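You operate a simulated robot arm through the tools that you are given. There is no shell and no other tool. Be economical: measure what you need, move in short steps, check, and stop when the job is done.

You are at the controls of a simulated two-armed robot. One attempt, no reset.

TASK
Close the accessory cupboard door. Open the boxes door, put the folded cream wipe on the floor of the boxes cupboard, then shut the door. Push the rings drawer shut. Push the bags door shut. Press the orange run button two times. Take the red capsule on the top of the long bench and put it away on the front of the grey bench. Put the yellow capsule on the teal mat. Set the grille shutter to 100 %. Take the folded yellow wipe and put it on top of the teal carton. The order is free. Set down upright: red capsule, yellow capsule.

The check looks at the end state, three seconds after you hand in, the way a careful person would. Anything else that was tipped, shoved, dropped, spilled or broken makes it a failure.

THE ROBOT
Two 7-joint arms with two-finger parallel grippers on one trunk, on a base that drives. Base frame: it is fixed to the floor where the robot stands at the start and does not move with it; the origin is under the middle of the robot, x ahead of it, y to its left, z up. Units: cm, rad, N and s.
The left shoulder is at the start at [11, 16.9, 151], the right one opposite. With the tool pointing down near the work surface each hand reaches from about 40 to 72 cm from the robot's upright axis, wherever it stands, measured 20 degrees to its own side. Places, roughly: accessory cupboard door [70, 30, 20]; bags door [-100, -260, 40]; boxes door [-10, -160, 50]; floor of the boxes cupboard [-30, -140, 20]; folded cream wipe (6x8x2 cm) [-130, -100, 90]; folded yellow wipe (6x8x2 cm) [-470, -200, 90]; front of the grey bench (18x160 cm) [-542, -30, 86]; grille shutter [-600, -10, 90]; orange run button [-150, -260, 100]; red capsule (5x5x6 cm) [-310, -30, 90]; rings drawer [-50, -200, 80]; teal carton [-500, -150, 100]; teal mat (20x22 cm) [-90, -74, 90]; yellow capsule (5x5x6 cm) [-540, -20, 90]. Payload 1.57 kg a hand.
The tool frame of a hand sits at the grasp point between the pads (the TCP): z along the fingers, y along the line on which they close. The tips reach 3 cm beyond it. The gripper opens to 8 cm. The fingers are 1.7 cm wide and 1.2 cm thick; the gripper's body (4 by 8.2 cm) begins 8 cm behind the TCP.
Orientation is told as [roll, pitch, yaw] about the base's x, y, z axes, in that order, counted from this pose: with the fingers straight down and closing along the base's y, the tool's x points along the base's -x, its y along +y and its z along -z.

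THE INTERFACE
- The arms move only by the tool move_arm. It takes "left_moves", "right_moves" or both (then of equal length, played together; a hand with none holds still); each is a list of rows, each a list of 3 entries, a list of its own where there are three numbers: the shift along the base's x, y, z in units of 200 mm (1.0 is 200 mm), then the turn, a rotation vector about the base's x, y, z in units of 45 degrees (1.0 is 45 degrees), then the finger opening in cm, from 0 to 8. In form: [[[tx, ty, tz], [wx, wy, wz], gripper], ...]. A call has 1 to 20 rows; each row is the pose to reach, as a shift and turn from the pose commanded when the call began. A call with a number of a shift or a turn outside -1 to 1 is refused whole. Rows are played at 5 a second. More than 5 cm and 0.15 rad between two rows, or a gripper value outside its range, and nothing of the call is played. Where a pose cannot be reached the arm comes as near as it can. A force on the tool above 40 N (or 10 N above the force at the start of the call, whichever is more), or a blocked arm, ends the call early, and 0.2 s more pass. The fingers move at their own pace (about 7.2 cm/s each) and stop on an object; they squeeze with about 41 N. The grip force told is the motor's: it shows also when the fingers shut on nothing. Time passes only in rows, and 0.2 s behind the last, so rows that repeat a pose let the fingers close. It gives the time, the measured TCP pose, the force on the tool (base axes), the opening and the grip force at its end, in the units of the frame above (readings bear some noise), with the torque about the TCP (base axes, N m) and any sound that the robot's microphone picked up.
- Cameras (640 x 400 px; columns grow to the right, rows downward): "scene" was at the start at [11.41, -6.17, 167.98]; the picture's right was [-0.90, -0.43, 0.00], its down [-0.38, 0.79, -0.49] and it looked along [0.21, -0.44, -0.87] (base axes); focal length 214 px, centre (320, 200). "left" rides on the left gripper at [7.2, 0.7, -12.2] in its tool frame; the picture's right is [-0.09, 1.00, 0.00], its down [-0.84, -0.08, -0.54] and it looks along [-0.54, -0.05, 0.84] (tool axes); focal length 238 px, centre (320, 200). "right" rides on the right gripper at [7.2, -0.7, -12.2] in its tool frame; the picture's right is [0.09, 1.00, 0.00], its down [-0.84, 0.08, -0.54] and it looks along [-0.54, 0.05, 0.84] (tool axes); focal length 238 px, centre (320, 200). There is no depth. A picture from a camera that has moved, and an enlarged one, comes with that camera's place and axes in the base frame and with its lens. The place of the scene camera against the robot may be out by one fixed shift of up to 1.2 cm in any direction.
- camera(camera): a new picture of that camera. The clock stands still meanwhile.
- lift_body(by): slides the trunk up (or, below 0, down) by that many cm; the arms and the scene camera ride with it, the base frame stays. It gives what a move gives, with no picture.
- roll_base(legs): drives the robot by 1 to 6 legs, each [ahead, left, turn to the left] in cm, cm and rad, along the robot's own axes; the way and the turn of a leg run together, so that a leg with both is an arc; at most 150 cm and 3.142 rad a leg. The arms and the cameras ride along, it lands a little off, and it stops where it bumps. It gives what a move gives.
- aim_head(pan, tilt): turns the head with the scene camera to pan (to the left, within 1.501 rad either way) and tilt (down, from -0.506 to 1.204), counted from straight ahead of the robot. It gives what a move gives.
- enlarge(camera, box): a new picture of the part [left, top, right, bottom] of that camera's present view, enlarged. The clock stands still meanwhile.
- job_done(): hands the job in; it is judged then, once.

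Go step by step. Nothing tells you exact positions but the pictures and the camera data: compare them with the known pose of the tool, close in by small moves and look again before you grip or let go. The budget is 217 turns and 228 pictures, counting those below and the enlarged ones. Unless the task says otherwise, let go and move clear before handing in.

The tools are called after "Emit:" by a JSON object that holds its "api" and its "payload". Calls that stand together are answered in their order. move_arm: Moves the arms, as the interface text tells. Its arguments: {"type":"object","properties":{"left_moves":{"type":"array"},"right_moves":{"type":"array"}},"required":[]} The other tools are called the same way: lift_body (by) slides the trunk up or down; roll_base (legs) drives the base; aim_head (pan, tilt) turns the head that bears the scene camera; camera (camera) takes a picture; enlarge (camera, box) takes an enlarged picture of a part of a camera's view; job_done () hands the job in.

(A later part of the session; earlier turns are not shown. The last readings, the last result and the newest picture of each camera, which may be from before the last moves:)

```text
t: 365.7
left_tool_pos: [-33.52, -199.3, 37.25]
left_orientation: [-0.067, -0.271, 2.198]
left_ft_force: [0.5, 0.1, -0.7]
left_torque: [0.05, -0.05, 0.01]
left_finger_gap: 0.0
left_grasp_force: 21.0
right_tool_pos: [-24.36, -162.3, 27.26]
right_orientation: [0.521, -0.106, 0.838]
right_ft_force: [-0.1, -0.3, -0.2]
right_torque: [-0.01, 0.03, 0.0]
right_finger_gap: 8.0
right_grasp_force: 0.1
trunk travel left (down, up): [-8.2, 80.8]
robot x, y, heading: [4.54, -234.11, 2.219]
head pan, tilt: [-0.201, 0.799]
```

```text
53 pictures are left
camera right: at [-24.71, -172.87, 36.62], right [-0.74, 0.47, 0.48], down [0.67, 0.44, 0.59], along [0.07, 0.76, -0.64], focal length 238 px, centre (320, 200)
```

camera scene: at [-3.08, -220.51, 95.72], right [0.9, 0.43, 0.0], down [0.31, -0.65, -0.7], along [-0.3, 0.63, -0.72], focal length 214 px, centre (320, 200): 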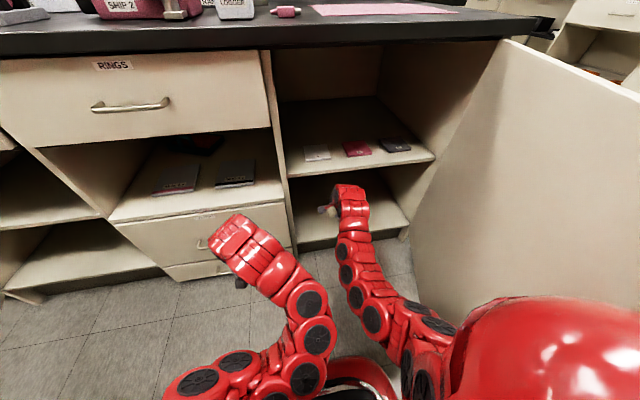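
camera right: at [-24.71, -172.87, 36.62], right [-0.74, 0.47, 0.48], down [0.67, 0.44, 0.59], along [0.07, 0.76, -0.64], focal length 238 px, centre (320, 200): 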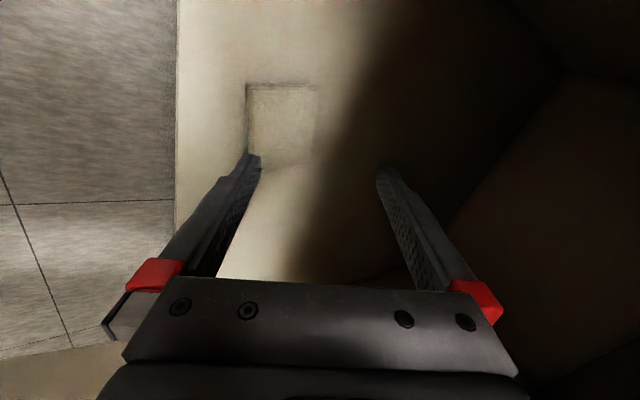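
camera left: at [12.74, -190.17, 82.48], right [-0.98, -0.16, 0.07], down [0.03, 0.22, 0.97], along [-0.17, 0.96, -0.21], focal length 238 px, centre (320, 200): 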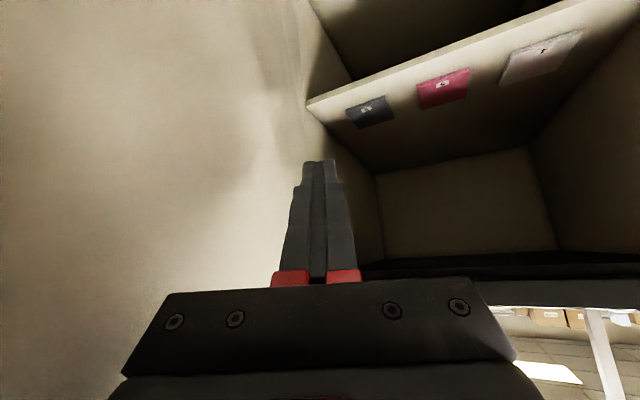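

Emit:
{"api": "roll_base", "payload": {"legs": [[-20, 0, 0]]}}

Emit:
{"api": "lift_body", "payload": {"by": 40}}

Emit:
{"api": "lift_body", "payload": {"by": 33}}

Emit:
{"api": "roll_base", "payload": {"legs": [[0, -88, 0]]}}

Emit:
{"api": "aim_head", "payload": {"pan": 0.3, "tilt": 0.8}}

Emit:
{"api": "camera", "payload": {"camera": "scene"}}

```text
t: 367.4
left_tool_pos: [-21.35, -215.42, 37.31]
left_orientation: [-0.069, -0.271, 2.198]
left_ft_force: [0.3, -0.1, -0.6]
left_torque: [0.02, 0.02, 0.02]
left_finger_gap: 0.01
left_grasp_force: 21.3
right_tool_pos: [-11.88, -178.55, 27.19]
right_orientation: [0.523, -0.107, 0.834]
right_ft_force: [0.2, -1.1, -0.3]
right_torque: [-0.02, 0.01, 0.0]
right_finger_gap: 8.02
right_grasp_force: 0.0
trunk travel left (down, up): [-8.2, 80.8]
robot x, y, heading: [16.78, -250.39, 2.216]
head pan, tilt: [-0.201, 0.799]
```

```text
t: 371.2
left_tool_pos: [-21.27, -215.47, 77.22]
left_orientation: [-0.069, -0.27, 2.197]
left_ft_force: [0.3, 0.1, 0.4]
left_torque: [0.0, 0.01, 0.0]
left_finger_gap: 0.0
left_grasp_force: 20.9
right_tool_pos: [-11.85, -178.46, 67.17]
right_orientation: [0.52, -0.105, 0.837]
right_ft_force: [0.1, -0.4, 0.1]
right_torque: [0.02, 0.01, -0.02]
right_finger_gap: 8.0
right_grasp_force: 0.2
trunk travel left (down, up): [-48.2, 40.8]
robot x, y, heading: [17.01, -250.14, 2.215]
head pan, tilt: [-0.201, 0.799]
```

```text
t: 374.4
left_tool_pos: [-21.45, -215.37, 110.25]
left_orientation: [-0.068, -0.271, 2.198]
left_ft_force: [-0.2, 0.6, 0.3]
left_torque: [-0.01, -0.04, -0.01]
left_finger_gap: 0.02
left_grasp_force: 21.2
right_tool_pos: [-12.0, -178.39, 100.13]
right_orientation: [0.52, -0.106, 0.836]
right_ft_force: [0.5, -0.8, 0.9]
right_torque: [-0.02, 0.02, 0.03]
right_finger_gap: 8.0
right_grasp_force: 0.0
trunk travel left (down, up): [-81.2, 7.8]
robot x, y, heading: [16.92, -250.22, 2.213]
head pan, tilt: [-0.201, 0.799]
```

```text
t: 379.1
left_tool_pos: [48.44, -162.1, 110.32]
left_orientation: [-0.067, -0.271, 2.218]
left_ft_force: [0.9, -0.6, 0.8]
left_torque: [0.02, 0.0, -0.03]
left_finger_gap: 0.01
left_grasp_force: 21.2
right_tool_pos: [57.2, -124.9, 100.14]
right_orientation: [0.521, -0.106, 0.856]
right_ft_force: [0.0, 0.8, 0.4]
right_torque: [0.01, -0.03, 0.01]
right_finger_gap: 8.0
right_grasp_force: 0.1
trunk travel left (down, up): [-81.2, 7.8]
robot x, y, heading: [87.59, -196.0, 2.242]
head pan, tilt: [-0.201, 0.799]
```

```text
t: 380.1
left_tool_pos: [48.59, -162.13, 110.34]
left_orientation: [-0.068, -0.27, 2.216]
left_ft_force: [-0.9, 0.4, 0.5]
left_torque: [-0.01, -0.01, 0.02]
left_finger_gap: 0.01
left_grasp_force: 21.2
right_tool_pos: [57.14, -124.9, 100.14]
right_orientation: [0.522, -0.106, 0.857]
right_ft_force: [0.8, -0.5, 0.0]
right_torque: [0.02, 0.03, 0.03]
right_finger_gap: 7.99
right_grasp_force: 0.0
trunk travel left (down, up): [-81.2, 7.8]
robot x, y, heading: [87.44, -196.15, 2.241]
head pan, tilt: [0.3, 0.799]
```

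```text
52 pictures are left
camera scene: at [76.47, -185.33, 168.72], right [0.57, 0.82, 0.0], down [0.59, -0.41, -0.7], along [-0.57, 0.4, -0.72], focal length 214 px, centre (320, 200)
```

scene: 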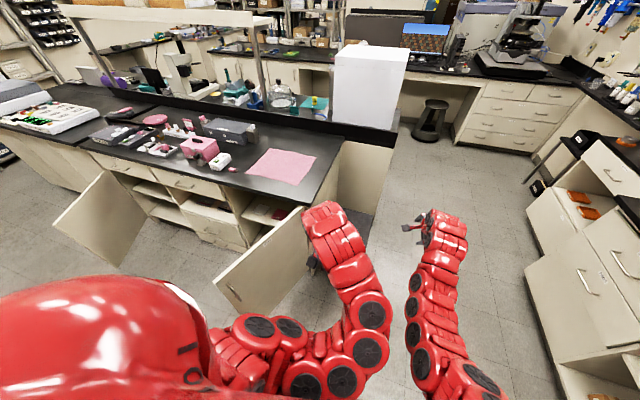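

Emit:
{"api": "lift_body", "payload": {"by": -38}}

Emit:
{"api": "roll_base", "payload": {"legs": [[8, 0, -0.03], [0, 30, 0]]}}

Emit:
{"api": "camera", "payload": {"camera": "scene"}}

Emit:
{"api": "camera", "payload": {"camera": "left"}}

```text
t: 383.7
left_tool_pos: [48.68, -162.16, 72.31]
left_orientation: [-0.069, -0.272, 2.219]
left_ft_force: [-0.8, 0.5, -0.4]
left_torque: [-0.01, 0.01, 0.0]
left_finger_gap: 0.0
left_grasp_force: 21.2
right_tool_pos: [57.23, -124.88, 62.16]
right_orientation: [0.521, -0.105, 0.857]
right_ft_force: [0.2, -0.8, -0.4]
right_torque: [-0.02, -0.04, 0.01]
right_finger_gap: 7.97
right_grasp_force: 0.1
trunk travel left (down, up): [-43.2, 45.8]
robot x, y, heading: [87.69, -195.74, 2.237]
head pan, tilt: [0.3, 0.799]
```

```text
t: 386.4
left_tool_pos: [20.26, -172.49, 72.43]
left_orientation: [-0.069, -0.272, 2.192]
left_ft_force: [-0.3, -0.6, -0.4]
left_torque: [-0.01, -0.01, 0.0]
left_finger_gap: 0.0
left_grasp_force: 21.4
right_tool_pos: [29.94, -135.66, 62.15]
right_orientation: [0.522, -0.105, 0.83]
right_ft_force: [-0.8, -0.2, 0.0]
right_torque: [-0.02, -0.01, 0.0]
right_finger_gap: 8.01
right_grasp_force: 0.1
trunk travel left (down, up): [-43.2, 45.8]
robot x, y, heading: [58.27, -207.47, 2.21]
head pan, tilt: [0.3, 0.799]
```

```text
51 pictures are left
camera scene: at [47.62, -196.51, 130.72], right [0.59, 0.81, 0.0], down [0.58, -0.42, -0.7], along [-0.56, 0.41, -0.72], focal length 214 px, centre (320, 200)
```

scene: 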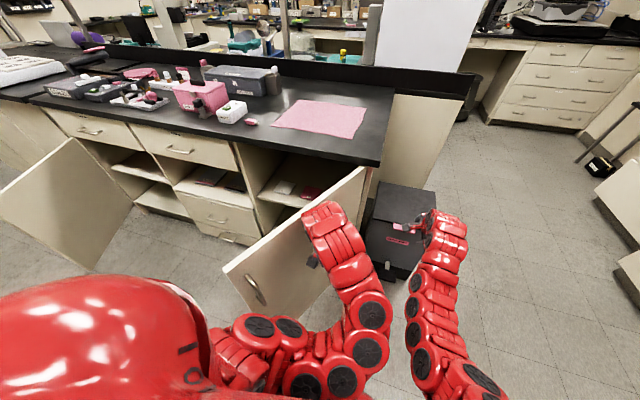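

```text
50 pictures are left
camera left: at [25.07, -181.7, 82.03], right [-0.87, -0.49, -0.04], down [-0.35, 0.56, 0.75], along [-0.35, 0.67, -0.66], focal length 238 px, centre (320, 200)
```

left: 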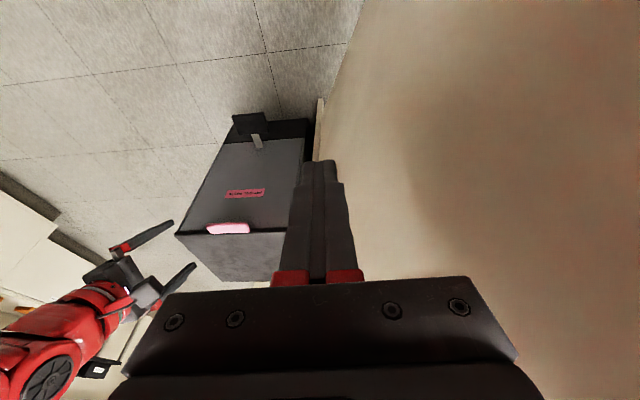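

Emit:
{"api": "roll_base", "payload": {"legs": [[-8, 0, 0], [0, 30, 0]]}}

Emit:
{"api": "camera", "payload": {"camera": "scene"}}

```text
t: 388.8
left_tool_pos: [7.71, -191.24, 72.46]
left_orientation: [-0.075, -0.282, 2.175]
left_ft_force: [-0.8, -0.6, -0.9]
left_torque: [0.02, -0.01, 0.03]
left_finger_gap: 0.02
left_grasp_force: 21.2
right_tool_pos: [17.15, -154.83, 62.29]
right_orientation: [0.521, -0.108, 0.833]
right_ft_force: [-1.0, -0.8, 0.6]
right_torque: [-0.02, -0.01, 0.01]
right_finger_gap: 8.01
right_grasp_force: 0.2
trunk travel left (down, up): [-43.2, 45.8]
robot x, y, heading: [45.62, -226.93, 2.21]
head pan, tilt: [0.3, 0.799]
stopped in leg 2: the force on the tool passed its limit at 74 N (the readings are from after the stop); the commanded pose is now the measured one
```

```text
49 pictures are left
camera scene: at [34.78, -215.85, 130.72], right [0.59, 0.81, 0.0], down [0.58, -0.42, -0.7], along [-0.56, 0.41, -0.72], focal length 214 px, centre (320, 200)
```

scene: 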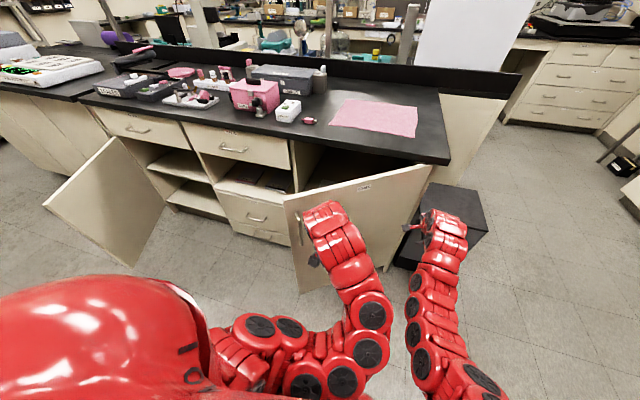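

Emit:
{"api": "roll_base", "payload": {"legs": [[18, 3, 0]]}}

Emit:
{"api": "camera", "payload": {"camera": "scene"}}

Emit:
{"api": "camera", "payload": {"camera": "left"}}

```text
t: 389.9
left_tool_pos: [2.66, -186.02, 72.64]
left_orientation: [-0.074, -0.286, 2.169]
left_ft_force: [0.1, 0.1, 0.2]
left_torque: [0.01, 0.01, 0.0]
left_finger_gap: 0.01
left_grasp_force: 21.6
right_tool_pos: [12.33, -149.74, 62.37]
right_orientation: [0.517, -0.105, 0.828]
right_ft_force: [17.2, -23.2, 8.6]
right_torque: [0.29, 0.19, 0.03]
right_finger_gap: 6.26
right_grasp_force: 0.0
trunk travel left (down, up): [-43.2, 45.8]
robot x, y, heading: [40.52, -221.43, 2.202]
head pan, tilt: [0.3, 0.799]
stopped in leg 1: the force on the tool passed its limit at 103 N (the readings are from after the stop); the commanded pose is now the measured one
```

```text
48 pictures are left
camera scene: at [29.81, -210.85, 130.76], right [0.59, 0.81, 0.0], down [0.58, -0.42, -0.7], along [-0.56, 0.42, -0.71], focal length 214 px, centre (320, 200)
```

scene: 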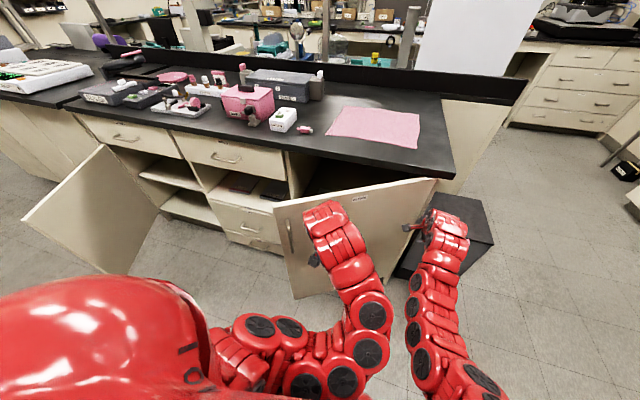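

```text
47 pictures are left
camera left: at [7.29, -195.44, 82.25], right [-0.88, -0.47, -0.04], down [-0.33, 0.56, 0.76], along [-0.33, 0.68, -0.65], focal length 238 px, centre (320, 200)
```

left: 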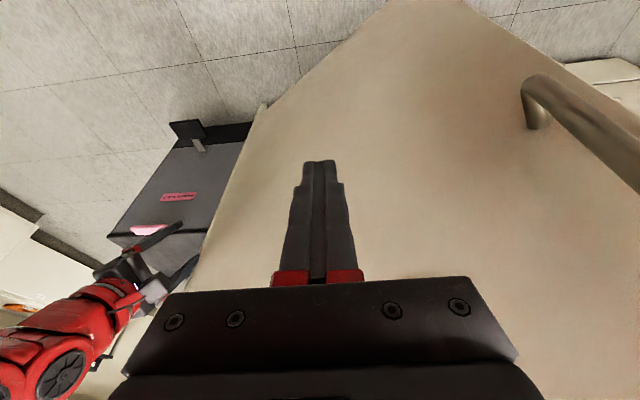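

Emit:
{"api": "roll_base", "payload": {"legs": [[-7, 0, 0]]}}

Emit:
{"api": "move_arm", "payload": {"right_moves": [[[0.06, -0.08, 0.05], [-0.1, -0.075, 0], 4], [[0.14, -0.19, 0.1], [-0.2, -0.15, 0], 0], [[0.22, -0.3, 0.1], [-0.3, -0.225, 0], 0], [[0.3, -0.41, 0.1], [-0.4, -0.3, 0], 0], [[0.38, -0.53, 0.1], [-0.51, -0.377, 0], 0], [[0.47, -0.645, 0.1], [-0.51, -0.377, 0], 0]]}}

Emit:
{"api": "roll_base", "payload": {"legs": [[8, 5, 0], [16, 0, 0]]}}

Emit:
{"api": "camera", "payload": {"camera": "scene"}}

```text
t: 390.9
left_tool_pos: [6.9, -191.62, 72.56]
left_orientation: [-0.072, -0.284, 2.17]
left_ft_force: [-0.1, 0.2, 0.6]
left_torque: [0.01, 0.03, 0.01]
left_finger_gap: 0.0
left_grasp_force: 21.2
right_tool_pos: [16.39, -155.3, 62.26]
right_orientation: [0.521, -0.106, 0.825]
right_ft_force: [0.0, 0.1, -0.3]
right_torque: [0.0, -0.01, -0.02]
right_finger_gap: 8.0
right_grasp_force: 0.0
trunk travel left (down, up): [-43.2, 45.8]
robot x, y, heading: [44.56, -227.3, 2.207]
head pan, tilt: [0.3, 0.799]
```

```text
t: 392.3
left_tool_pos: [6.76, -191.49, 72.51]
left_orientation: [-0.076, -0.283, 2.169]
left_ft_force: [0.2, -0.5, 0.1]
left_torque: [0.0, 0.01, -0.01]
left_finger_gap: 0.0
left_grasp_force: 21.6
right_tool_pos: [25.52, -168.01, 63.61]
right_orientation: [0.032, -0.004, 0.854]
right_ft_force: [-0.9, -0.9, -0.2]
right_torque: [-0.02, -0.03, 0.01]
right_finger_gap: 0.01
right_grasp_force: 21.1
right hand out of reach, approached as far as the arm can: row 6
trunk travel left (down, up): [-43.2, 45.8]
robot x, y, heading: [44.62, -227.02, 2.203]
head pan, tilt: [0.3, 0.799]
```

```text
t: 394.4
left_tool_pos: [-10.08, -176.13, 72.51]
left_orientation: [-0.073, -0.282, 2.16]
left_ft_force: [-0.2, -0.3, 0.1]
left_torque: [-0.01, -0.02, 0.05]
left_finger_gap: 0.02
left_grasp_force: 21.4
right_tool_pos: [9.14, -153.59, 62.97]
right_orientation: [0.001, 0.005, 0.841]
right_ft_force: [0.4, -0.5, -0.3]
right_torque: [0.02, -0.01, 0.05]
right_finger_gap: 0.0
right_grasp_force: 21.2
trunk travel left (down, up): [-43.2, 45.8]
robot x, y, heading: [27.27, -212.53, 2.198]
head pan, tilt: [0.3, 0.799]
stopped in leg 2: the force on the tool passed its limit at 89 N (the readings are from after the stop); the commanded pose is now the measured one
```

```text
46 pictures are left
camera scene: at [16.67, -201.13, 130.75], right [0.6, 0.8, 0.0], down [0.57, -0.43, -0.7], along [-0.56, 0.42, -0.72], focal length 214 px, centre (320, 200)
```

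scene: 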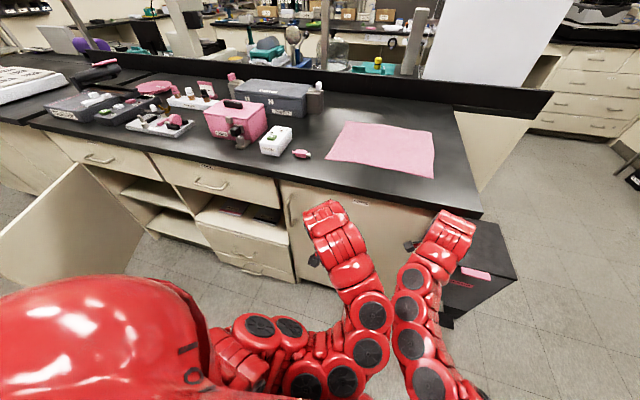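

Emit:
{"api": "enlarge", "payload": {"camera": "scene", "box": [180, 150, 500, 350]}}

Emit:
{"api": "camera", "payload": {"camera": "left"}}

```text
2.00 times, centred on (340, 250) of scene
camera zoom: at [16.67, -201.13, 130.75], right [0.6, 0.8, 0.0], down [0.57, -0.43, -0.7], along [-0.56, 0.42, -0.72], focal length 429 px, centre (280, 100)
```

zoom: 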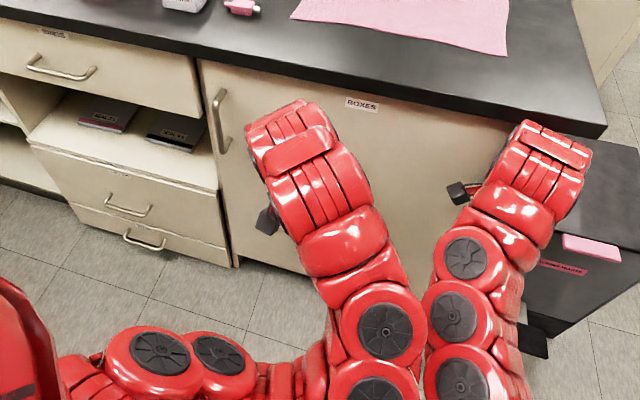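

```text
44 pictures are left
camera left: at [-5.69, -185.71, 82.19], right [-0.88, -0.46, -0.04], down [-0.33, 0.56, 0.76], along [-0.33, 0.69, -0.65], focal length 238 px, centre (320, 200)
```

left: 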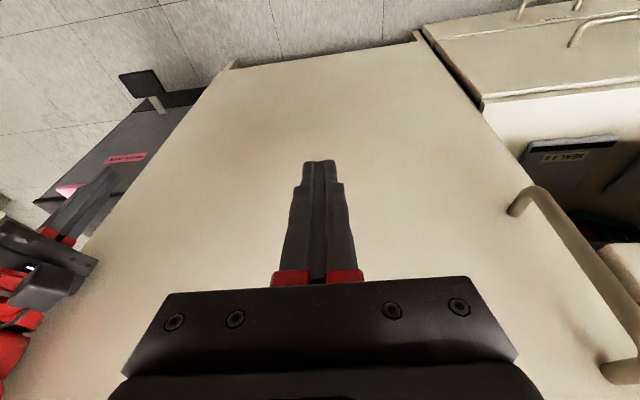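

Emit:
{"api": "roll_base", "payload": {"legs": [[-4, 6, 0]]}}

Emit:
{"api": "move_arm", "payload": {"left_moves": [[[-0.06, 0.08, 0], [0.05, 0.04, 0], 0], [[-0.12, 0.16, 0], [0.1, 0.08, 0], 0], [[-0.18, 0.24, 0], [0.15, 0.12, 0], 0], [[-0.24, 0.32, 0], [0.2, 0.16, 0], 0], [[-0.3, 0.4, 0], [0.25, 0.2, 0], 0], [[-0.36, 0.48, 0], [0.3, 0.24, 0], 0], [[-0.42, 0.56, 0], [0.3, 0.24, 0], 0], [[-0.48, 0.64, 0], [0.3, 0.24, 0], 0]]}}

Emit:
{"api": "enlarge", "payload": {"camera": "scene", "box": [180, 150, 500, 350]}}

Emit:
{"api": "camera", "payload": {"camera": "left"}}

```text
t: 395.4
left_tool_pos: [-12.71, -183.1, 72.45]
left_orientation: [-0.076, -0.283, 2.164]
left_ft_force: [-0.6, 0.8, 0.4]
left_torque: [0.01, -0.01, 0.03]
left_finger_gap: 0.01
left_grasp_force: 21.4
right_tool_pos: [6.72, -160.39, 63.16]
right_orientation: [0.003, 0.004, 0.842]
right_ft_force: [-0.1, 0.0, 0.9]
right_torque: [0.04, 0.02, -0.02]
right_finger_gap: 0.0
right_grasp_force: 21.8
trunk travel left (down, up): [-43.2, 45.8]
robot x, y, heading: [24.77, -218.9, 2.201]
head pan, tilt: [0.3, 0.799]
```

```text
t: 397.0
left_tool_pos: [-20.26, -172.78, 72.43]
left_orientation: [-0.049, -0.572, 2.153]
left_ft_force: [9.0, -12.7, 6.2]
left_torque: [-0.13, -0.12, 0.06]
left_finger_gap: 0.0
left_grasp_force: 21.4
right_tool_pos: [6.79, -160.47, 63.02]
right_orientation: [0.004, 0.005, 0.841]
right_ft_force: [0.2, 0.0, 0.6]
right_torque: [-0.03, -0.03, -0.03]
right_finger_gap: 0.0
right_grasp_force: 21.5
trunk travel left (down, up): [-43.2, 45.8]
robot x, y, heading: [24.78, -219.22, 2.198]
head pan, tilt: [0.3, 0.799]
stopped in row 7 (left hand): the force on the tool passed its limit at 69 N (the readings are from after the stop); the commanded pose is now the measured one
```

```text
2.00 times, centred on (340, 250) of scene
camera zoom: at [14.26, -208.03, 130.75], right [0.6, 0.8, 0.0], down [0.57, -0.43, -0.7], along [-0.56, 0.42, -0.72], focal length 429 px, centre (280, 100)
```

zoom: 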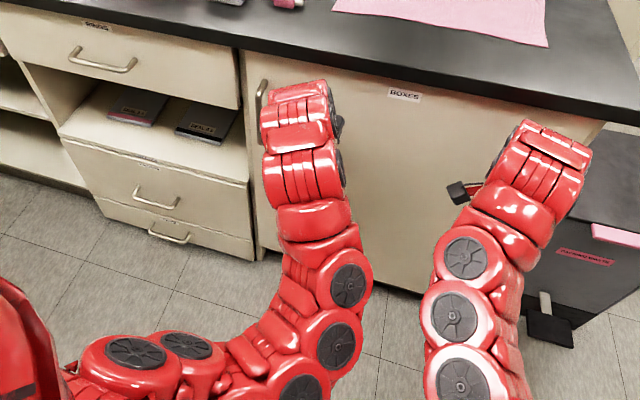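

```text
42 pictures are left
camera left: at [-14.38, -184.01, 78.69], right [-0.89, -0.46, 0.01], down [-0.18, 0.37, 0.91], along [-0.42, 0.81, -0.41], focal length 238 px, centre (320, 200)
```

left: 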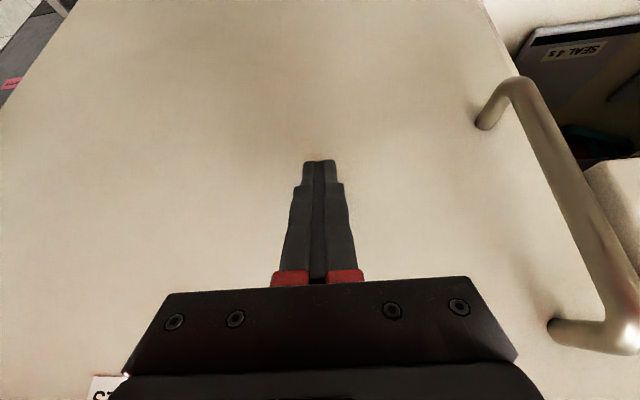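

Emit:
{"api": "roll_base", "payload": {"legs": [[-22, 0, 0.0]]}}

Emit:
{"api": "lift_body", "payload": {"by": 25}}

Emit:
{"api": "roll_base", "payload": {"legs": [[0, 70, 0.01], [0, 66, 0]]}}

Emit:
{"api": "camera", "payload": {"camera": "scene"}}

```text
t: 398.7
left_tool_pos: [-7.25, -190.38, 72.35]
left_orientation: [-0.047, -0.574, 2.149]
left_ft_force: [-0.1, -0.4, 0.7]
left_torque: [0.0, -0.02, 0.0]
left_finger_gap: 0.0
left_grasp_force: 20.8
right_tool_pos: [20.06, -178.05, 63.23]
right_orientation: [0.003, 0.003, 0.838]
right_ft_force: [-0.8, 0.1, 0.0]
right_torque: [0.02, 0.02, -0.02]
right_finger_gap: 0.0
right_grasp_force: 20.9
trunk travel left (down, up): [-43.2, 45.8]
robot x, y, heading: [37.99, -236.88, 2.198]
head pan, tilt: [0.3, 0.799]
```

```text
t: 401.3
left_tool_pos: [-7.44, -190.24, 97.37]
left_orientation: [-0.048, -0.575, 2.148]
left_ft_force: [0.3, 0.5, -0.2]
left_torque: [0.01, 0.02, 0.01]
left_finger_gap: 0.0
left_grasp_force: 21.2
right_tool_pos: [19.78, -178.12, 88.13]
right_orientation: [0.001, 0.007, 0.838]
right_ft_force: [-1.1, 0.2, 0.2]
right_torque: [-0.01, -0.03, 0.0]
right_finger_gap: 0.0
right_grasp_force: 21.9
trunk travel left (down, up): [-68.2, 20.8]
robot x, y, heading: [37.75, -236.69, 2.195]
head pan, tilt: [0.3, 0.799]
```

```text
t: 408.5
left_tool_pos: [-119.26, -272.91, 97.32]
left_orientation: [-0.049, -0.575, 2.171]
left_ft_force: [-0.8, 0.9, 0.4]
left_torque: [0.03, 0.03, -0.01]
left_finger_gap: 0.0
left_grasp_force: 20.8
right_tool_pos: [-92.28, -260.19, 88.11]
right_orientation: [0.003, 0.004, 0.859]
right_ft_force: [-0.4, -0.5, 0.5]
right_torque: [0.0, 0.0, 0.0]
right_finger_gap: 0.02
right_grasp_force: 21.4
trunk travel left (down, up): [-68.2, 20.8]
robot x, y, heading: [-72.79, -318.53, 2.217]
head pan, tilt: [0.3, 0.799]
```

```text
41 pictures are left
camera scene: at [-84.03, -307.58, 155.72], right [0.58, 0.81, 0.0], down [0.58, -0.42, -0.7], along [-0.57, 0.41, -0.72], focal length 214 px, centre (320, 200)
```

scene: 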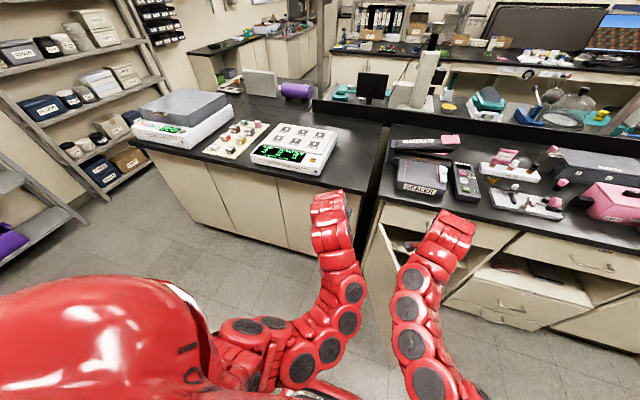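

Emit:
{"api": "lift_body", "payload": {"by": -12}}

Emit:
{"api": "move_arm", "payload": {"left_moves": [[[0, 0, -0.2], [0, 0, 0], 0], [[0, 0, -0.4], [0, 0, 0], 0], [[0, 0, -0.6], [0, 0, 0], 0], [[0, 0, -0.8], [0, 0, 0], 0], [[0, 0, -1.0], [0, 0, 0], 0], [[0, 0, -1.0], [0, 0, 0], 0]]}}

Emit:
{"api": "camera", "payload": {"camera": "left"}}

```text
t: 410.0
left_tool_pos: [-119.15, -272.83, 85.33]
left_orientation: [-0.047, -0.575, 2.171]
left_ft_force: [0.4, -0.5, 0.3]
left_torque: [-0.02, -0.04, 0.05]
left_finger_gap: 0.0
left_grasp_force: 21.4
right_tool_pos: [-92.21, -260.16, 76.13]
right_orientation: [0.0, 0.006, 0.858]
right_ft_force: [-0.6, -0.3, 0.3]
right_torque: [-0.01, 0.0, 0.01]
right_finger_gap: 0.02
right_grasp_force: 20.9
trunk travel left (down, up): [-56.2, 32.8]
robot x, y, heading: [-73.25, -318.3, 2.216]
head pan, tilt: [0.3, 0.799]
```

```text
t: 411.4
left_tool_pos: [-119.29, -273.07, 65.26]
left_orientation: [-0.048, -0.573, 2.171]
left_ft_force: [-0.3, 0.5, 0.5]
left_torque: [0.0, -0.01, 0.02]
left_finger_gap: 0.02
left_grasp_force: 21.3
right_tool_pos: [-92.15, -260.23, 76.08]
right_orientation: [0.003, 0.005, 0.859]
right_ft_force: [1.0, 0.1, 0.3]
right_torque: [0.03, -0.01, -0.01]
right_finger_gap: 0.0
right_grasp_force: 21.4
trunk travel left (down, up): [-56.2, 32.8]
robot x, y, heading: [-73.2, -318.4, 2.214]
head pan, tilt: [0.3, 0.799]
```

```text
40 pictures are left
camera left: at [-113.08, -284.11, 71.46], right [-0.88, -0.48, 0.01], down [-0.19, 0.36, 0.91], along [-0.44, 0.8, -0.41], focal length 238 px, centre (320, 200)
```

left: 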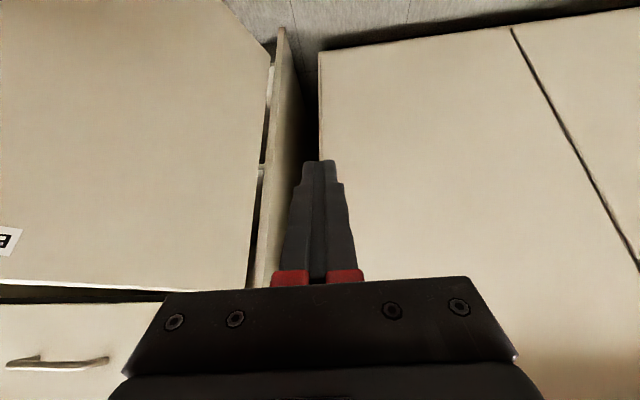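

Emit:
{"api": "roll_base", "payload": {"legs": [[0, -46, 0]]}}

Emit:
{"api": "camera", "payload": {"camera": "left"}}

Emit:
{"api": "camera", "payload": {"camera": "scene"}}

```text
t: 414.1
left_tool_pos: [-82.76, -245.27, 65.18]
left_orientation: [-0.047, -0.574, 2.175]
left_ft_force: [0.1, -0.1, 0.0]
left_torque: [-0.02, 0.05, 0.02]
left_finger_gap: 0.0
left_grasp_force: 21.4
right_tool_pos: [-55.89, -232.48, 76.11]
right_orientation: [0.002, 0.004, 0.864]
right_ft_force: [-1.0, -0.4, 0.3]
right_torque: [-0.04, 0.02, -0.02]
right_finger_gap: 0.01
right_grasp_force: 21.0
trunk travel left (down, up): [-56.2, 32.8]
robot x, y, heading: [-36.43, -290.68, 2.225]
head pan, tilt: [0.3, 0.799]
```

```text
39 pictures are left
camera left: at [-76.52, -256.42, 71.5], right [-0.88, -0.48, 0.01], down [-0.19, 0.36, 0.91], along [-0.44, 0.8, -0.41], focal length 238 px, centre (320, 200)
```

left: 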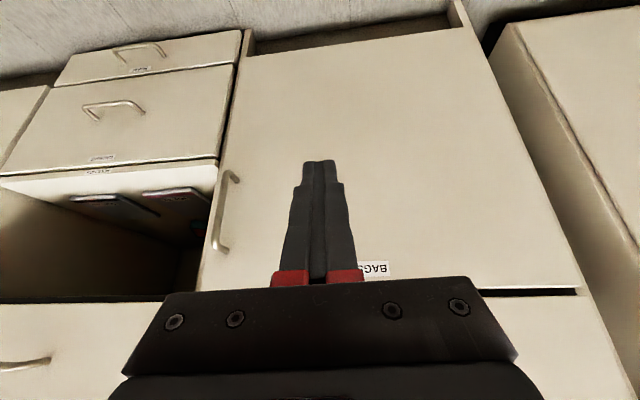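

```text
38 pictures are left
camera scene: at [-47.29, -279.73, 143.72], right [0.58, 0.81, 0.0], down [0.58, -0.42, -0.7], along [-0.57, 0.4, -0.72], focal length 214 px, centre (320, 200)
```

scene: 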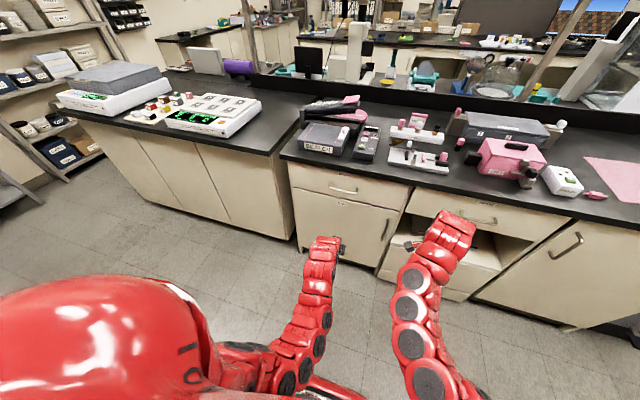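

Emit:
{"api": "roll_base", "payload": {"legs": [[13, 0, 0]]}}

Emit:
{"api": "move_arm", "payload": {"left_moves": [[[-0.06, 0.08, 0], [0, 0, 0], 0], [[-0.12, 0.16, 0], [0, 0, 0], 0], [[-0.18, 0.24, 0], [0, 0, 0], 0], [[-0.24, 0.32, 0], [0, 0, 0], 0], [[-0.3, 0.4, 0], [0, 0, 0], 0], [[-0.36, 0.48, 0], [0, 0, 0], 0], [[-0.42, 0.56, 0], [0, 0, 0], 0]]}}

Emit:
{"api": "camera", "payload": {"camera": "left"}}

```text
t: 415.4
left_tool_pos: [-90.71, -235.41, 65.03]
left_orientation: [-0.05, -0.572, 2.178]
left_ft_force: [-1.3, -1.0, -1.0]
left_torque: [-0.02, 0.01, 0.0]
left_finger_gap: 0.0
left_grasp_force: 20.9
right_tool_pos: [-63.77, -222.31, 76.09]
right_orientation: [0.002, 0.006, 0.867]
right_ft_force: [0.4, 0.5, 0.3]
right_torque: [-0.02, -0.03, -0.01]
right_finger_gap: 0.01
right_grasp_force: 21.3
trunk travel left (down, up): [-56.2, 32.8]
robot x, y, heading: [-44.48, -280.88, 2.224]
head pan, tilt: [0.3, 0.799]
```

```text
t: 416.7
left_tool_pos: [-95.73, -228.11, 64.78]
left_orientation: [-0.053, -0.547, 2.176]
left_ft_force: [27.0, -42.9, 38.8]
left_torque: [-0.2, -0.23, 0.09]
left_finger_gap: 0.0
left_grasp_force: 21.3
right_tool_pos: [-63.44, -222.81, 76.29]
right_orientation: [0.007, 0.003, 0.868]
right_ft_force: [-0.1, 0.0, -0.4]
right_torque: [-0.06, -0.04, 0.03]
right_finger_gap: 0.01
right_grasp_force: 21.5
trunk travel left (down, up): [-56.2, 32.8]
robot x, y, heading: [-43.75, -280.6, 2.229]
head pan, tilt: [0.3, 0.799]
stopped in row 6 (left hand): the force on the tool passed its limit at 66 N (the readings are from after the stop); the commanded pose is now the measured one
```

```text
37 pictures are left
camera left: at [-89.67, -239.08, 71.42], right [-0.88, -0.48, 0.01], down [-0.2, 0.38, 0.9], along [-0.43, 0.79, -0.43], focal length 238 px, centre (320, 200)
```

left: 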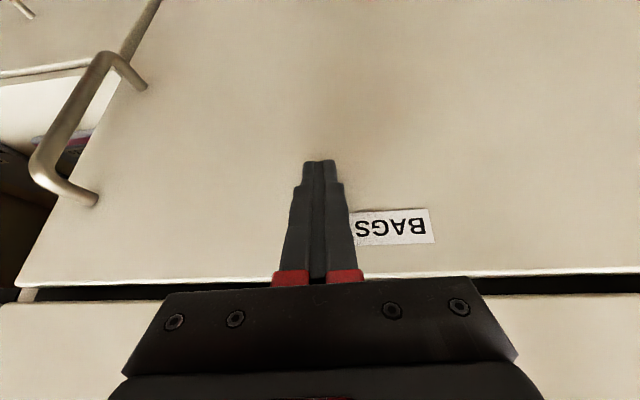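

Emit:
{"api": "roll_base", "payload": {"legs": [[-22, 0, 0]]}}

Emit:
{"api": "lift_body", "payload": {"by": 32}}

Emit:
{"api": "roll_base", "payload": {"legs": [[0, 50, -0.01]]}}

Emit:
{"api": "aim_head", "payload": {"pan": 0.3, "tilt": 0.7}}

Emit:
{"api": "enlarge", "payload": {"camera": "scene", "box": [130, 50, 450, 250]}}

```text
t: 418.4
left_tool_pos: [-82.65, -245.12, 64.38]
left_orientation: [-0.048, -0.546, 2.177]
left_ft_force: [-0.2, -0.2, 0.7]
left_torque: [0.05, -0.01, -0.03]
left_finger_gap: 0.0
left_grasp_force: 21.3
right_tool_pos: [-50.22, -239.94, 76.02]
right_orientation: [0.004, 0.002, 0.869]
right_ft_force: [-0.3, -0.6, 0.0]
right_torque: [-0.01, -0.01, -0.04]
right_finger_gap: 0.0
right_grasp_force: 21.6
trunk travel left (down, up): [-56.2, 32.8]
robot x, y, heading: [-30.61, -298.27, 2.225]
head pan, tilt: [0.3, 0.799]
```

```text
t: 421.5
left_tool_pos: [-82.61, -245.12, 96.51]
left_orientation: [-0.047, -0.543, 2.176]
left_ft_force: [0.1, 0.0, 0.7]
left_torque: [-0.02, 0.0, -0.01]
left_finger_gap: 0.0
left_grasp_force: 21.4
right_tool_pos: [-50.29, -239.99, 108.19]
right_orientation: [0.002, 0.005, 0.868]
right_ft_force: [0.3, -0.3, 0.5]
right_torque: [-0.01, -0.02, -0.02]
right_finger_gap: 0.02
right_grasp_force: 20.7
trunk travel left (down, up): [-88.2, 0.8]
robot x, y, heading: [-30.91, -298.22, 2.229]
head pan, tilt: [0.3, 0.799]
```

```text
t: 424.5
left_tool_pos: [-121.65, -274.85, 96.37]
left_orientation: [-0.048, -0.544, 2.167]
left_ft_force: [-0.1, -0.5, 0.2]
left_torque: [0.02, 0.0, 0.0]
left_finger_gap: 0.0
left_grasp_force: 20.9
right_tool_pos: [-89.33, -269.75, 108.13]
right_orientation: [0.001, 0.007, 0.862]
right_ft_force: [0.2, -0.2, -0.9]
right_torque: [0.02, -0.01, -0.04]
right_finger_gap: 0.03
right_grasp_force: 21.2
trunk travel left (down, up): [-88.2, 0.8]
robot x, y, heading: [-70.19, -328.06, 2.219]
head pan, tilt: [0.3, 0.799]
```

```text
t: 425.1
left_tool_pos: [-121.8, -274.89, 96.4]
left_orientation: [-0.05, -0.544, 2.17]
left_ft_force: [0.6, 0.5, 0.7]
left_torque: [-0.03, -0.01, 0.01]
left_finger_gap: 0.0
left_grasp_force: 20.9
right_tool_pos: [-89.27, -269.9, 108.06]
right_orientation: [0.002, 0.003, 0.859]
right_ft_force: [0.2, -0.2, -0.1]
right_torque: [0.02, -0.01, -0.01]
right_finger_gap: 0.0
right_grasp_force: 21.2
trunk travel left (down, up): [-88.2, 0.8]
robot x, y, heading: [-69.95, -328.19, 2.219]
head pan, tilt: [0.3, 0.7]
```

```text
2.00 times, centred on (290, 150) of scene
camera zoom: at [-81.42, -317.05, 176.54], right [0.58, 0.81, 0.0], down [0.52, -0.38, -0.76], along [-0.62, 0.45, -0.64], focal length 429 px, centre (380, 300)
```

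zoom: 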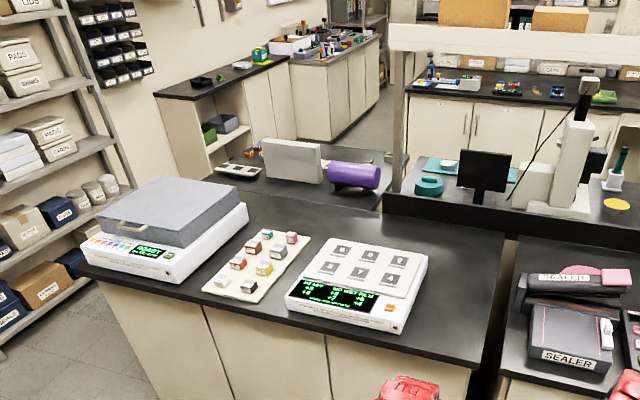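

Emit:
{"api": "enlarge", "payload": {"camera": "scene", "box": [260, 160, 350, 225]}}

Emit:
{"api": "camera", "payload": {"camera": "left"}}

```text
6.15 times, centred on (305, 192) of scene
camera zoom: at [-81.42, -317.05, 176.54], right [0.58, 0.81, 0.0], down [0.52, -0.38, -0.76], along [-0.62, 0.45, -0.64], focal length 1320 px, centre (412, 246)
```

zoom: 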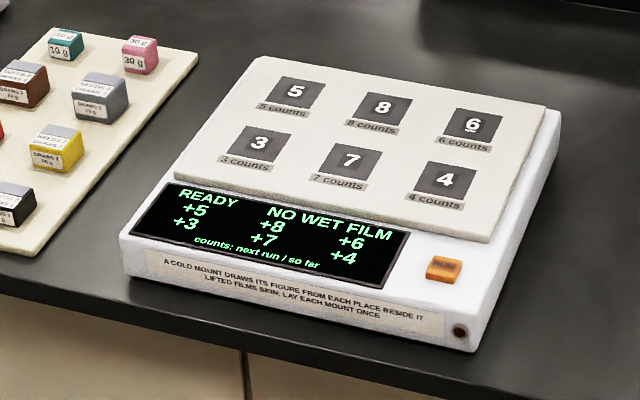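

```text
34 pictures are left
camera left: at [-115.76, -285.93, 103.06], right [-0.88, -0.47, 0.01], down [-0.2, 0.39, 0.9], along [-0.43, 0.79, -0.44], focal length 238 px, centre (320, 200)
```

left: 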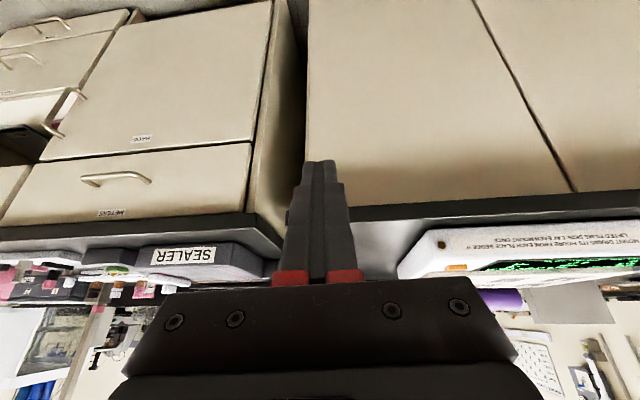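

Emit:
{"api": "move_arm", "payload": {"left_moves": [[[0, 0, 0.2], [-0.08, -0.06, 0], 0], [[0, 0, 0.4], [-0.16, -0.12, 0], 0], [[0, 0, 0.6], [-0.24, -0.18, 0], 0], [[0, 0, 0.8], [-0.3, -0.22, 0], 0]]}}

Emit:
{"api": "roll_base", "payload": {"legs": [[0, 17, 0], [24, 0, 0]]}}

Emit:
{"api": "camera", "payload": {"camera": "left"}}

Emit:
{"api": "enlarge", "payload": {"camera": "scene", "box": [220, 160, 460, 310]}}

```text
t: 426.1
left_tool_pos: [-121.51, -275.0, 112.36]
left_orientation: [-0.059, -0.251, 2.172]
left_ft_force: [0.6, 0.1, -0.4]
left_torque: [-0.02, 0.04, 0.01]
left_finger_gap: 0.02
left_grasp_force: 21.5
right_tool_pos: [-89.23, -269.75, 108.15]
right_orientation: [0.001, 0.005, 0.859]
right_ft_force: [-0.1, -0.9, -0.6]
right_torque: [0.03, -0.02, 0.01]
right_finger_gap: 0.0
right_grasp_force: 21.4
trunk travel left (down, up): [-88.2, 0.8]
robot x, y, heading: [-70.12, -328.03, 2.218]
head pan, tilt: [0.3, 0.7]
```

```text
t: 429.0
left_tool_pos: [-149.84, -266.27, 112.33]
left_orientation: [-0.059, -0.254, 2.176]
left_ft_force: [0.8, 0.5, 0.1]
left_torque: [-0.03, 0.0, -0.01]
left_finger_gap: 0.0
left_grasp_force: 21.7
right_tool_pos: [-117.55, -261.14, 108.03]
right_orientation: [0.002, 0.003, 0.865]
right_ft_force: [-0.3, 0.0, -0.6]
right_torque: [0.03, 0.02, 0.03]
right_finger_gap: 0.0
right_grasp_force: 21.5
trunk travel left (down, up): [-88.2, 0.8]
robot x, y, heading: [-97.99, -319.44, 2.223]
head pan, tilt: [0.3, 0.7]
```

```text
33 pictures are left
camera left: at [-145.19, -275.4, 122.28], right [-0.88, -0.48, -0.03], down [-0.35, 0.58, 0.74], along [-0.34, 0.66, -0.67], focal length 238 px, centre (320, 200)
```

left: 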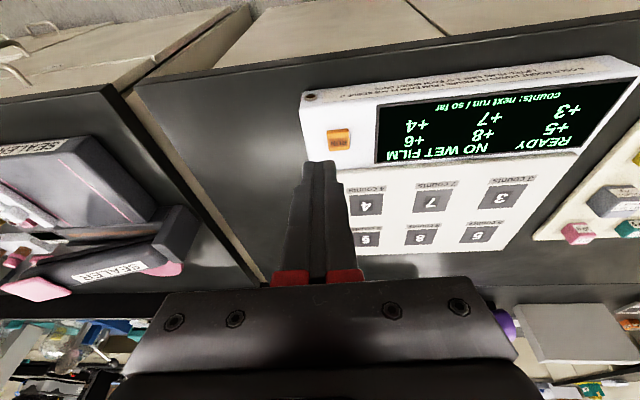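

```text
2.67 times, centred on (340, 235) of scene
camera zoom: at [-109.32, -308.33, 176.56], right [0.58, 0.81, 0.0], down [0.52, -0.37, -0.77], along [-0.62, 0.44, -0.64], focal length 572 px, centre (267, 107)
```

zoom: 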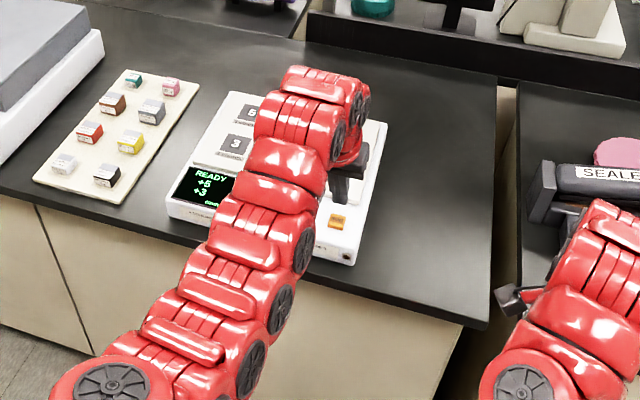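

Emit:
{"api": "move_arm", "payload": {"left_moves": [[[-0.12, 0.13, 0], [0, 0, 0], 0], [[-0.245, 0.265, -0.1], [0, 0, 0], 0], [[-0.245, 0.265, -0.3], [0, 0, 0], 0], [[-0.245, 0.265, -0.55], [0, 0, 0], 0], [[-0.245, 0.265, -0.55], [0, 0, 0], 0]]}}

Emit:
{"api": "camera", "payload": {"camera": "left"}}

Emit:
{"api": "enlarge", "payload": {"camera": "scene", "box": [300, 200, 400, 270]}}

```text
t: 430.2
left_tool_pos: [-153.29, -264.66, 104.16]
left_orientation: [-0.058, -0.254, 2.176]
left_ft_force: [0.3, -0.9, 0.2]
left_torque: [0.02, 0.0, -0.01]
left_finger_gap: 0.0
left_grasp_force: 21.2
left hand out of reach, approached as far as the arm can: row 2, 3, 4, 5
right_tool_pos: [-117.53, -260.94, 108.04]
right_orientation: [0.003, 0.005, 0.865]
right_ft_force: [1.1, -0.3, -0.3]
right_torque: [-0.02, 0.02, 0.03]
right_finger_gap: 0.0
right_grasp_force: 20.7
trunk travel left (down, up): [-88.2, 0.8]
robot x, y, heading: [-98.51, -319.42, 2.218]
head pan, tilt: [0.3, 0.7]
```

```text
31 pictures are left
camera left: at [-148.74, -273.74, 114.03], right [-0.88, -0.48, -0.03], down [-0.35, 0.58, 0.74], along [-0.34, 0.66, -0.67], focal length 238 px, centre (320, 200)
```

left: 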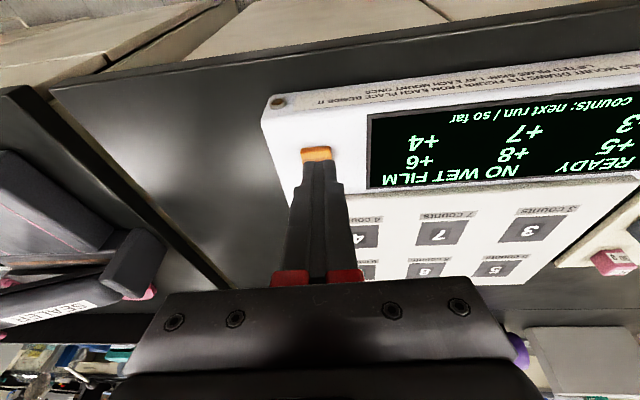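

```text
5.71 times, centred on (350, 235) of scene
camera zoom: at [-109.29, -308.1, 176.55], right [0.58, 0.81, 0.0], down [0.52, -0.37, -0.76], along [-0.62, 0.44, -0.64], focal length 1226 px, centre (149, 0)
```

zoom: 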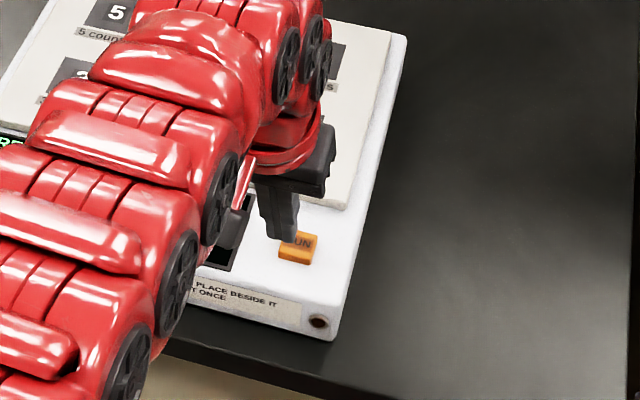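

Emit:
{"api": "roll_base", "payload": {"legs": [[3.7, -1.1, 0]]}}

Emit:
{"api": "move_arm", "payload": {"left_moves": [[[0, 0, -0.1], [0, 0, 0], 0], [[0, 0, -0.18], [0, 0, 0], 0], [[0, 0, -0.22], [0, 0, 0], 0]]}}

Emit:
{"api": "camera", "payload": {"camera": "left"}}

Emit:
{"api": "enlarge", "payload": {"camera": "scene", "box": [300, 200, 400, 270]}}

```text
t: 431.0
left_tool_pos: [-154.66, -261.68, 104.45]
left_orientation: [-0.062, -0.257, 2.178]
left_ft_force: [1.1, 0.4, 0.9]
left_torque: [0.04, 0.02, 0.0]
left_finger_gap: 0.0
left_grasp_force: 21.2
right_tool_pos: [-118.71, -258.04, 108.52]
right_orientation: [0.008, 0.0, 0.862]
right_ft_force: [-0.5, -0.2, 1.3]
right_torque: [0.04, 0.0, 0.0]
right_finger_gap: 0.0
right_grasp_force: 21.1
trunk travel left (down, up): [-88.2, 0.8]
robot x, y, heading: [-99.21, -315.65, 2.218]
head pan, tilt: [0.3, 0.7]
```

```text
t: 431.8
left_tool_pos: [-154.46, -262.33, 100.17]
left_orientation: [-0.061, -0.25, 2.18]
left_ft_force: [-0.2, -0.9, -0.1]
left_torque: [-0.05, -0.05, -0.01]
left_finger_gap: 0.0
left_grasp_force: 21.4
left hand out of reach, approached as far as the arm can: row 1, 2, 3
right_tool_pos: [-119.06, -257.52, 107.99]
right_orientation: [0.0, 0.005, 0.864]
right_ft_force: [-0.8, -0.2, 0.2]
right_torque: [0.02, -0.03, 0.0]
right_finger_gap: 0.01
right_grasp_force: 21.0
trunk travel left (down, up): [-88.2, 0.8]
robot x, y, heading: [-99.33, -315.85, 2.228]
head pan, tilt: [0.3, 0.7]
```

```text
29 pictures are left
camera left: at [-149.88, -271.41, 110.14], right [-0.88, -0.48, -0.03], down [-0.35, 0.58, 0.74], along [-0.33, 0.66, -0.68], focal length 238 px, centre (320, 200)
```

left: 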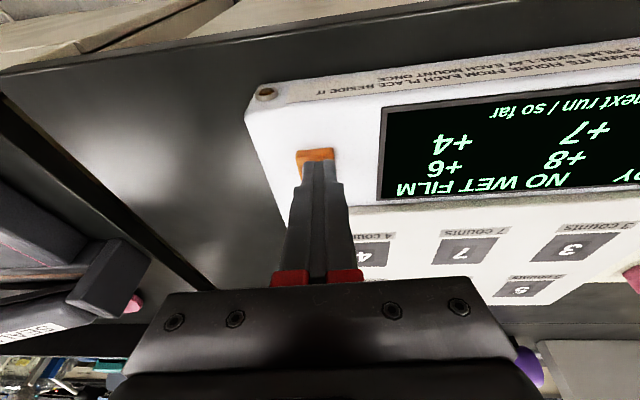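

```text
5.71 times, centred on (350, 235) of scene
camera zoom: at [-110.96, -304.57, 176.52], right [0.58, 0.82, 0.0], down [0.53, -0.37, -0.76], along [-0.62, 0.44, -0.65], focal length 1226 px, centre (149, 0)
```

zoom: 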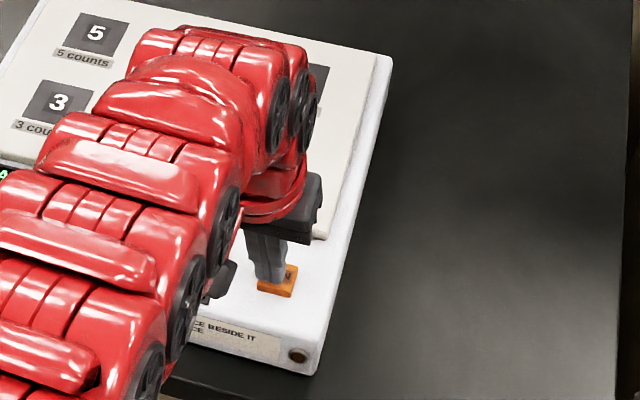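

Emit:
{"api": "move_arm", "payload": {"left_moves": [[[-0.005, 0.01, -0.03], [0, 0, 0], 0], [[-0.01, 0.015, -0.06], [0, 0, 0], 0], [[-0.01, 0.02, -0.08], [0, 0, 0], 0], [[-0.01, 0.02, -0.1], [0, 0, 0], 0]]}}

```text
t: 432.8
left_tool_pos: [-154.13, -262.68, 99.64]
left_orientation: [-0.06, -0.255, 2.18]
left_ft_force: [-0.7, 0.6, 0.0]
left_torque: [-0.02, 0.01, -0.02]
left_finger_gap: 0.0
left_grasp_force: 21.2
left hand out of reach, approached as far as the arm can: row 1, 2, 3, 4
right_tool_pos: [-118.84, -257.45, 108.08]
right_orientation: [0.002, 0.005, 0.865]
right_ft_force: [0.6, 0.4, -0.6]
right_torque: [0.0, 0.01, 0.0]
right_finger_gap: 0.01
right_grasp_force: 21.1
trunk travel left (down, up): [-88.2, 0.8]
robot x, y, heading: [-99.63, -316.03, 2.223]
head pan, tilt: [0.3, 0.7]
```

Emit:
{"api": "move_arm", "payload": {"left_moves": [[[0, 0, 0.1], [0, 0, 0], 0], [[0, 0, 0.2], [0, 0, 0], 0], [[0, 0, 0.35], [0, 0, 0], 0]]}}

Emit:
{"api": "lift_body", "payload": {"by": -7}}

Emit:
{"api": "camera", "payload": {"camera": "left"}}

```text
t: 433.6
left_tool_pos: [-154.13, -262.9, 106.5]
left_orientation: [-0.059, -0.254, 2.179]
left_ft_force: [0.5, 0.2, -0.4]
left_torque: [0.0, -0.03, -0.02]
left_finger_gap: 0.0
left_grasp_force: 21.4
right_tool_pos: [-118.85, -257.59, 108.13]
right_orientation: [0.0, 0.005, 0.864]
right_ft_force: [1.0, 0.4, 0.6]
right_torque: [-0.02, -0.02, 0.02]
right_finger_gap: 0.01
right_grasp_force: 20.9
trunk travel left (down, up): [-88.2, 0.8]
robot x, y, heading: [-99.38, -315.91, 2.224]
head pan, tilt: [0.3, 0.7]
```

```text
t: 434.7
left_tool_pos: [-154.19, -262.89, 99.54]
left_orientation: [-0.06, -0.255, 2.177]
left_ft_force: [-1.5, 0.5, 0.0]
left_torque: [0.01, 0.01, -0.02]
left_finger_gap: 0.0
left_grasp_force: 21.5
right_tool_pos: [-118.93, -257.58, 101.13]
right_orientation: [0.001, 0.007, 0.863]
right_ft_force: [1.2, -0.1, 0.0]
right_torque: [0.01, 0.02, 0.0]
right_finger_gap: 0.0
right_grasp_force: 20.9
trunk travel left (down, up): [-81.2, 7.8]
robot x, y, heading: [-99.21, -315.72, 2.224]
head pan, tilt: [0.3, 0.7]
heard: click
```

```text
27 pictures are left
camera left: at [-149.44, -271.96, 109.47], right [-0.88, -0.48, -0.03], down [-0.35, 0.58, 0.74], along [-0.34, 0.66, -0.67], focal length 238 px, centre (320, 200)
```

left: 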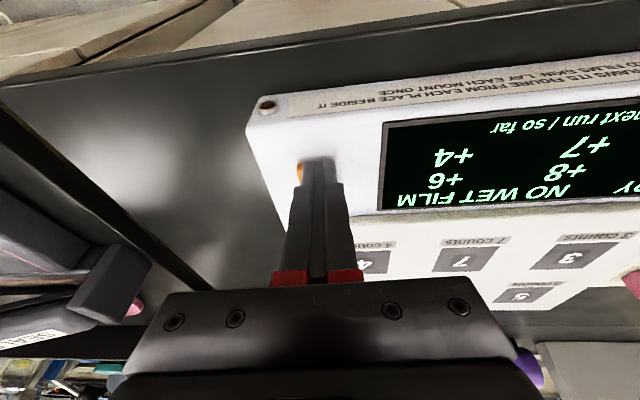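

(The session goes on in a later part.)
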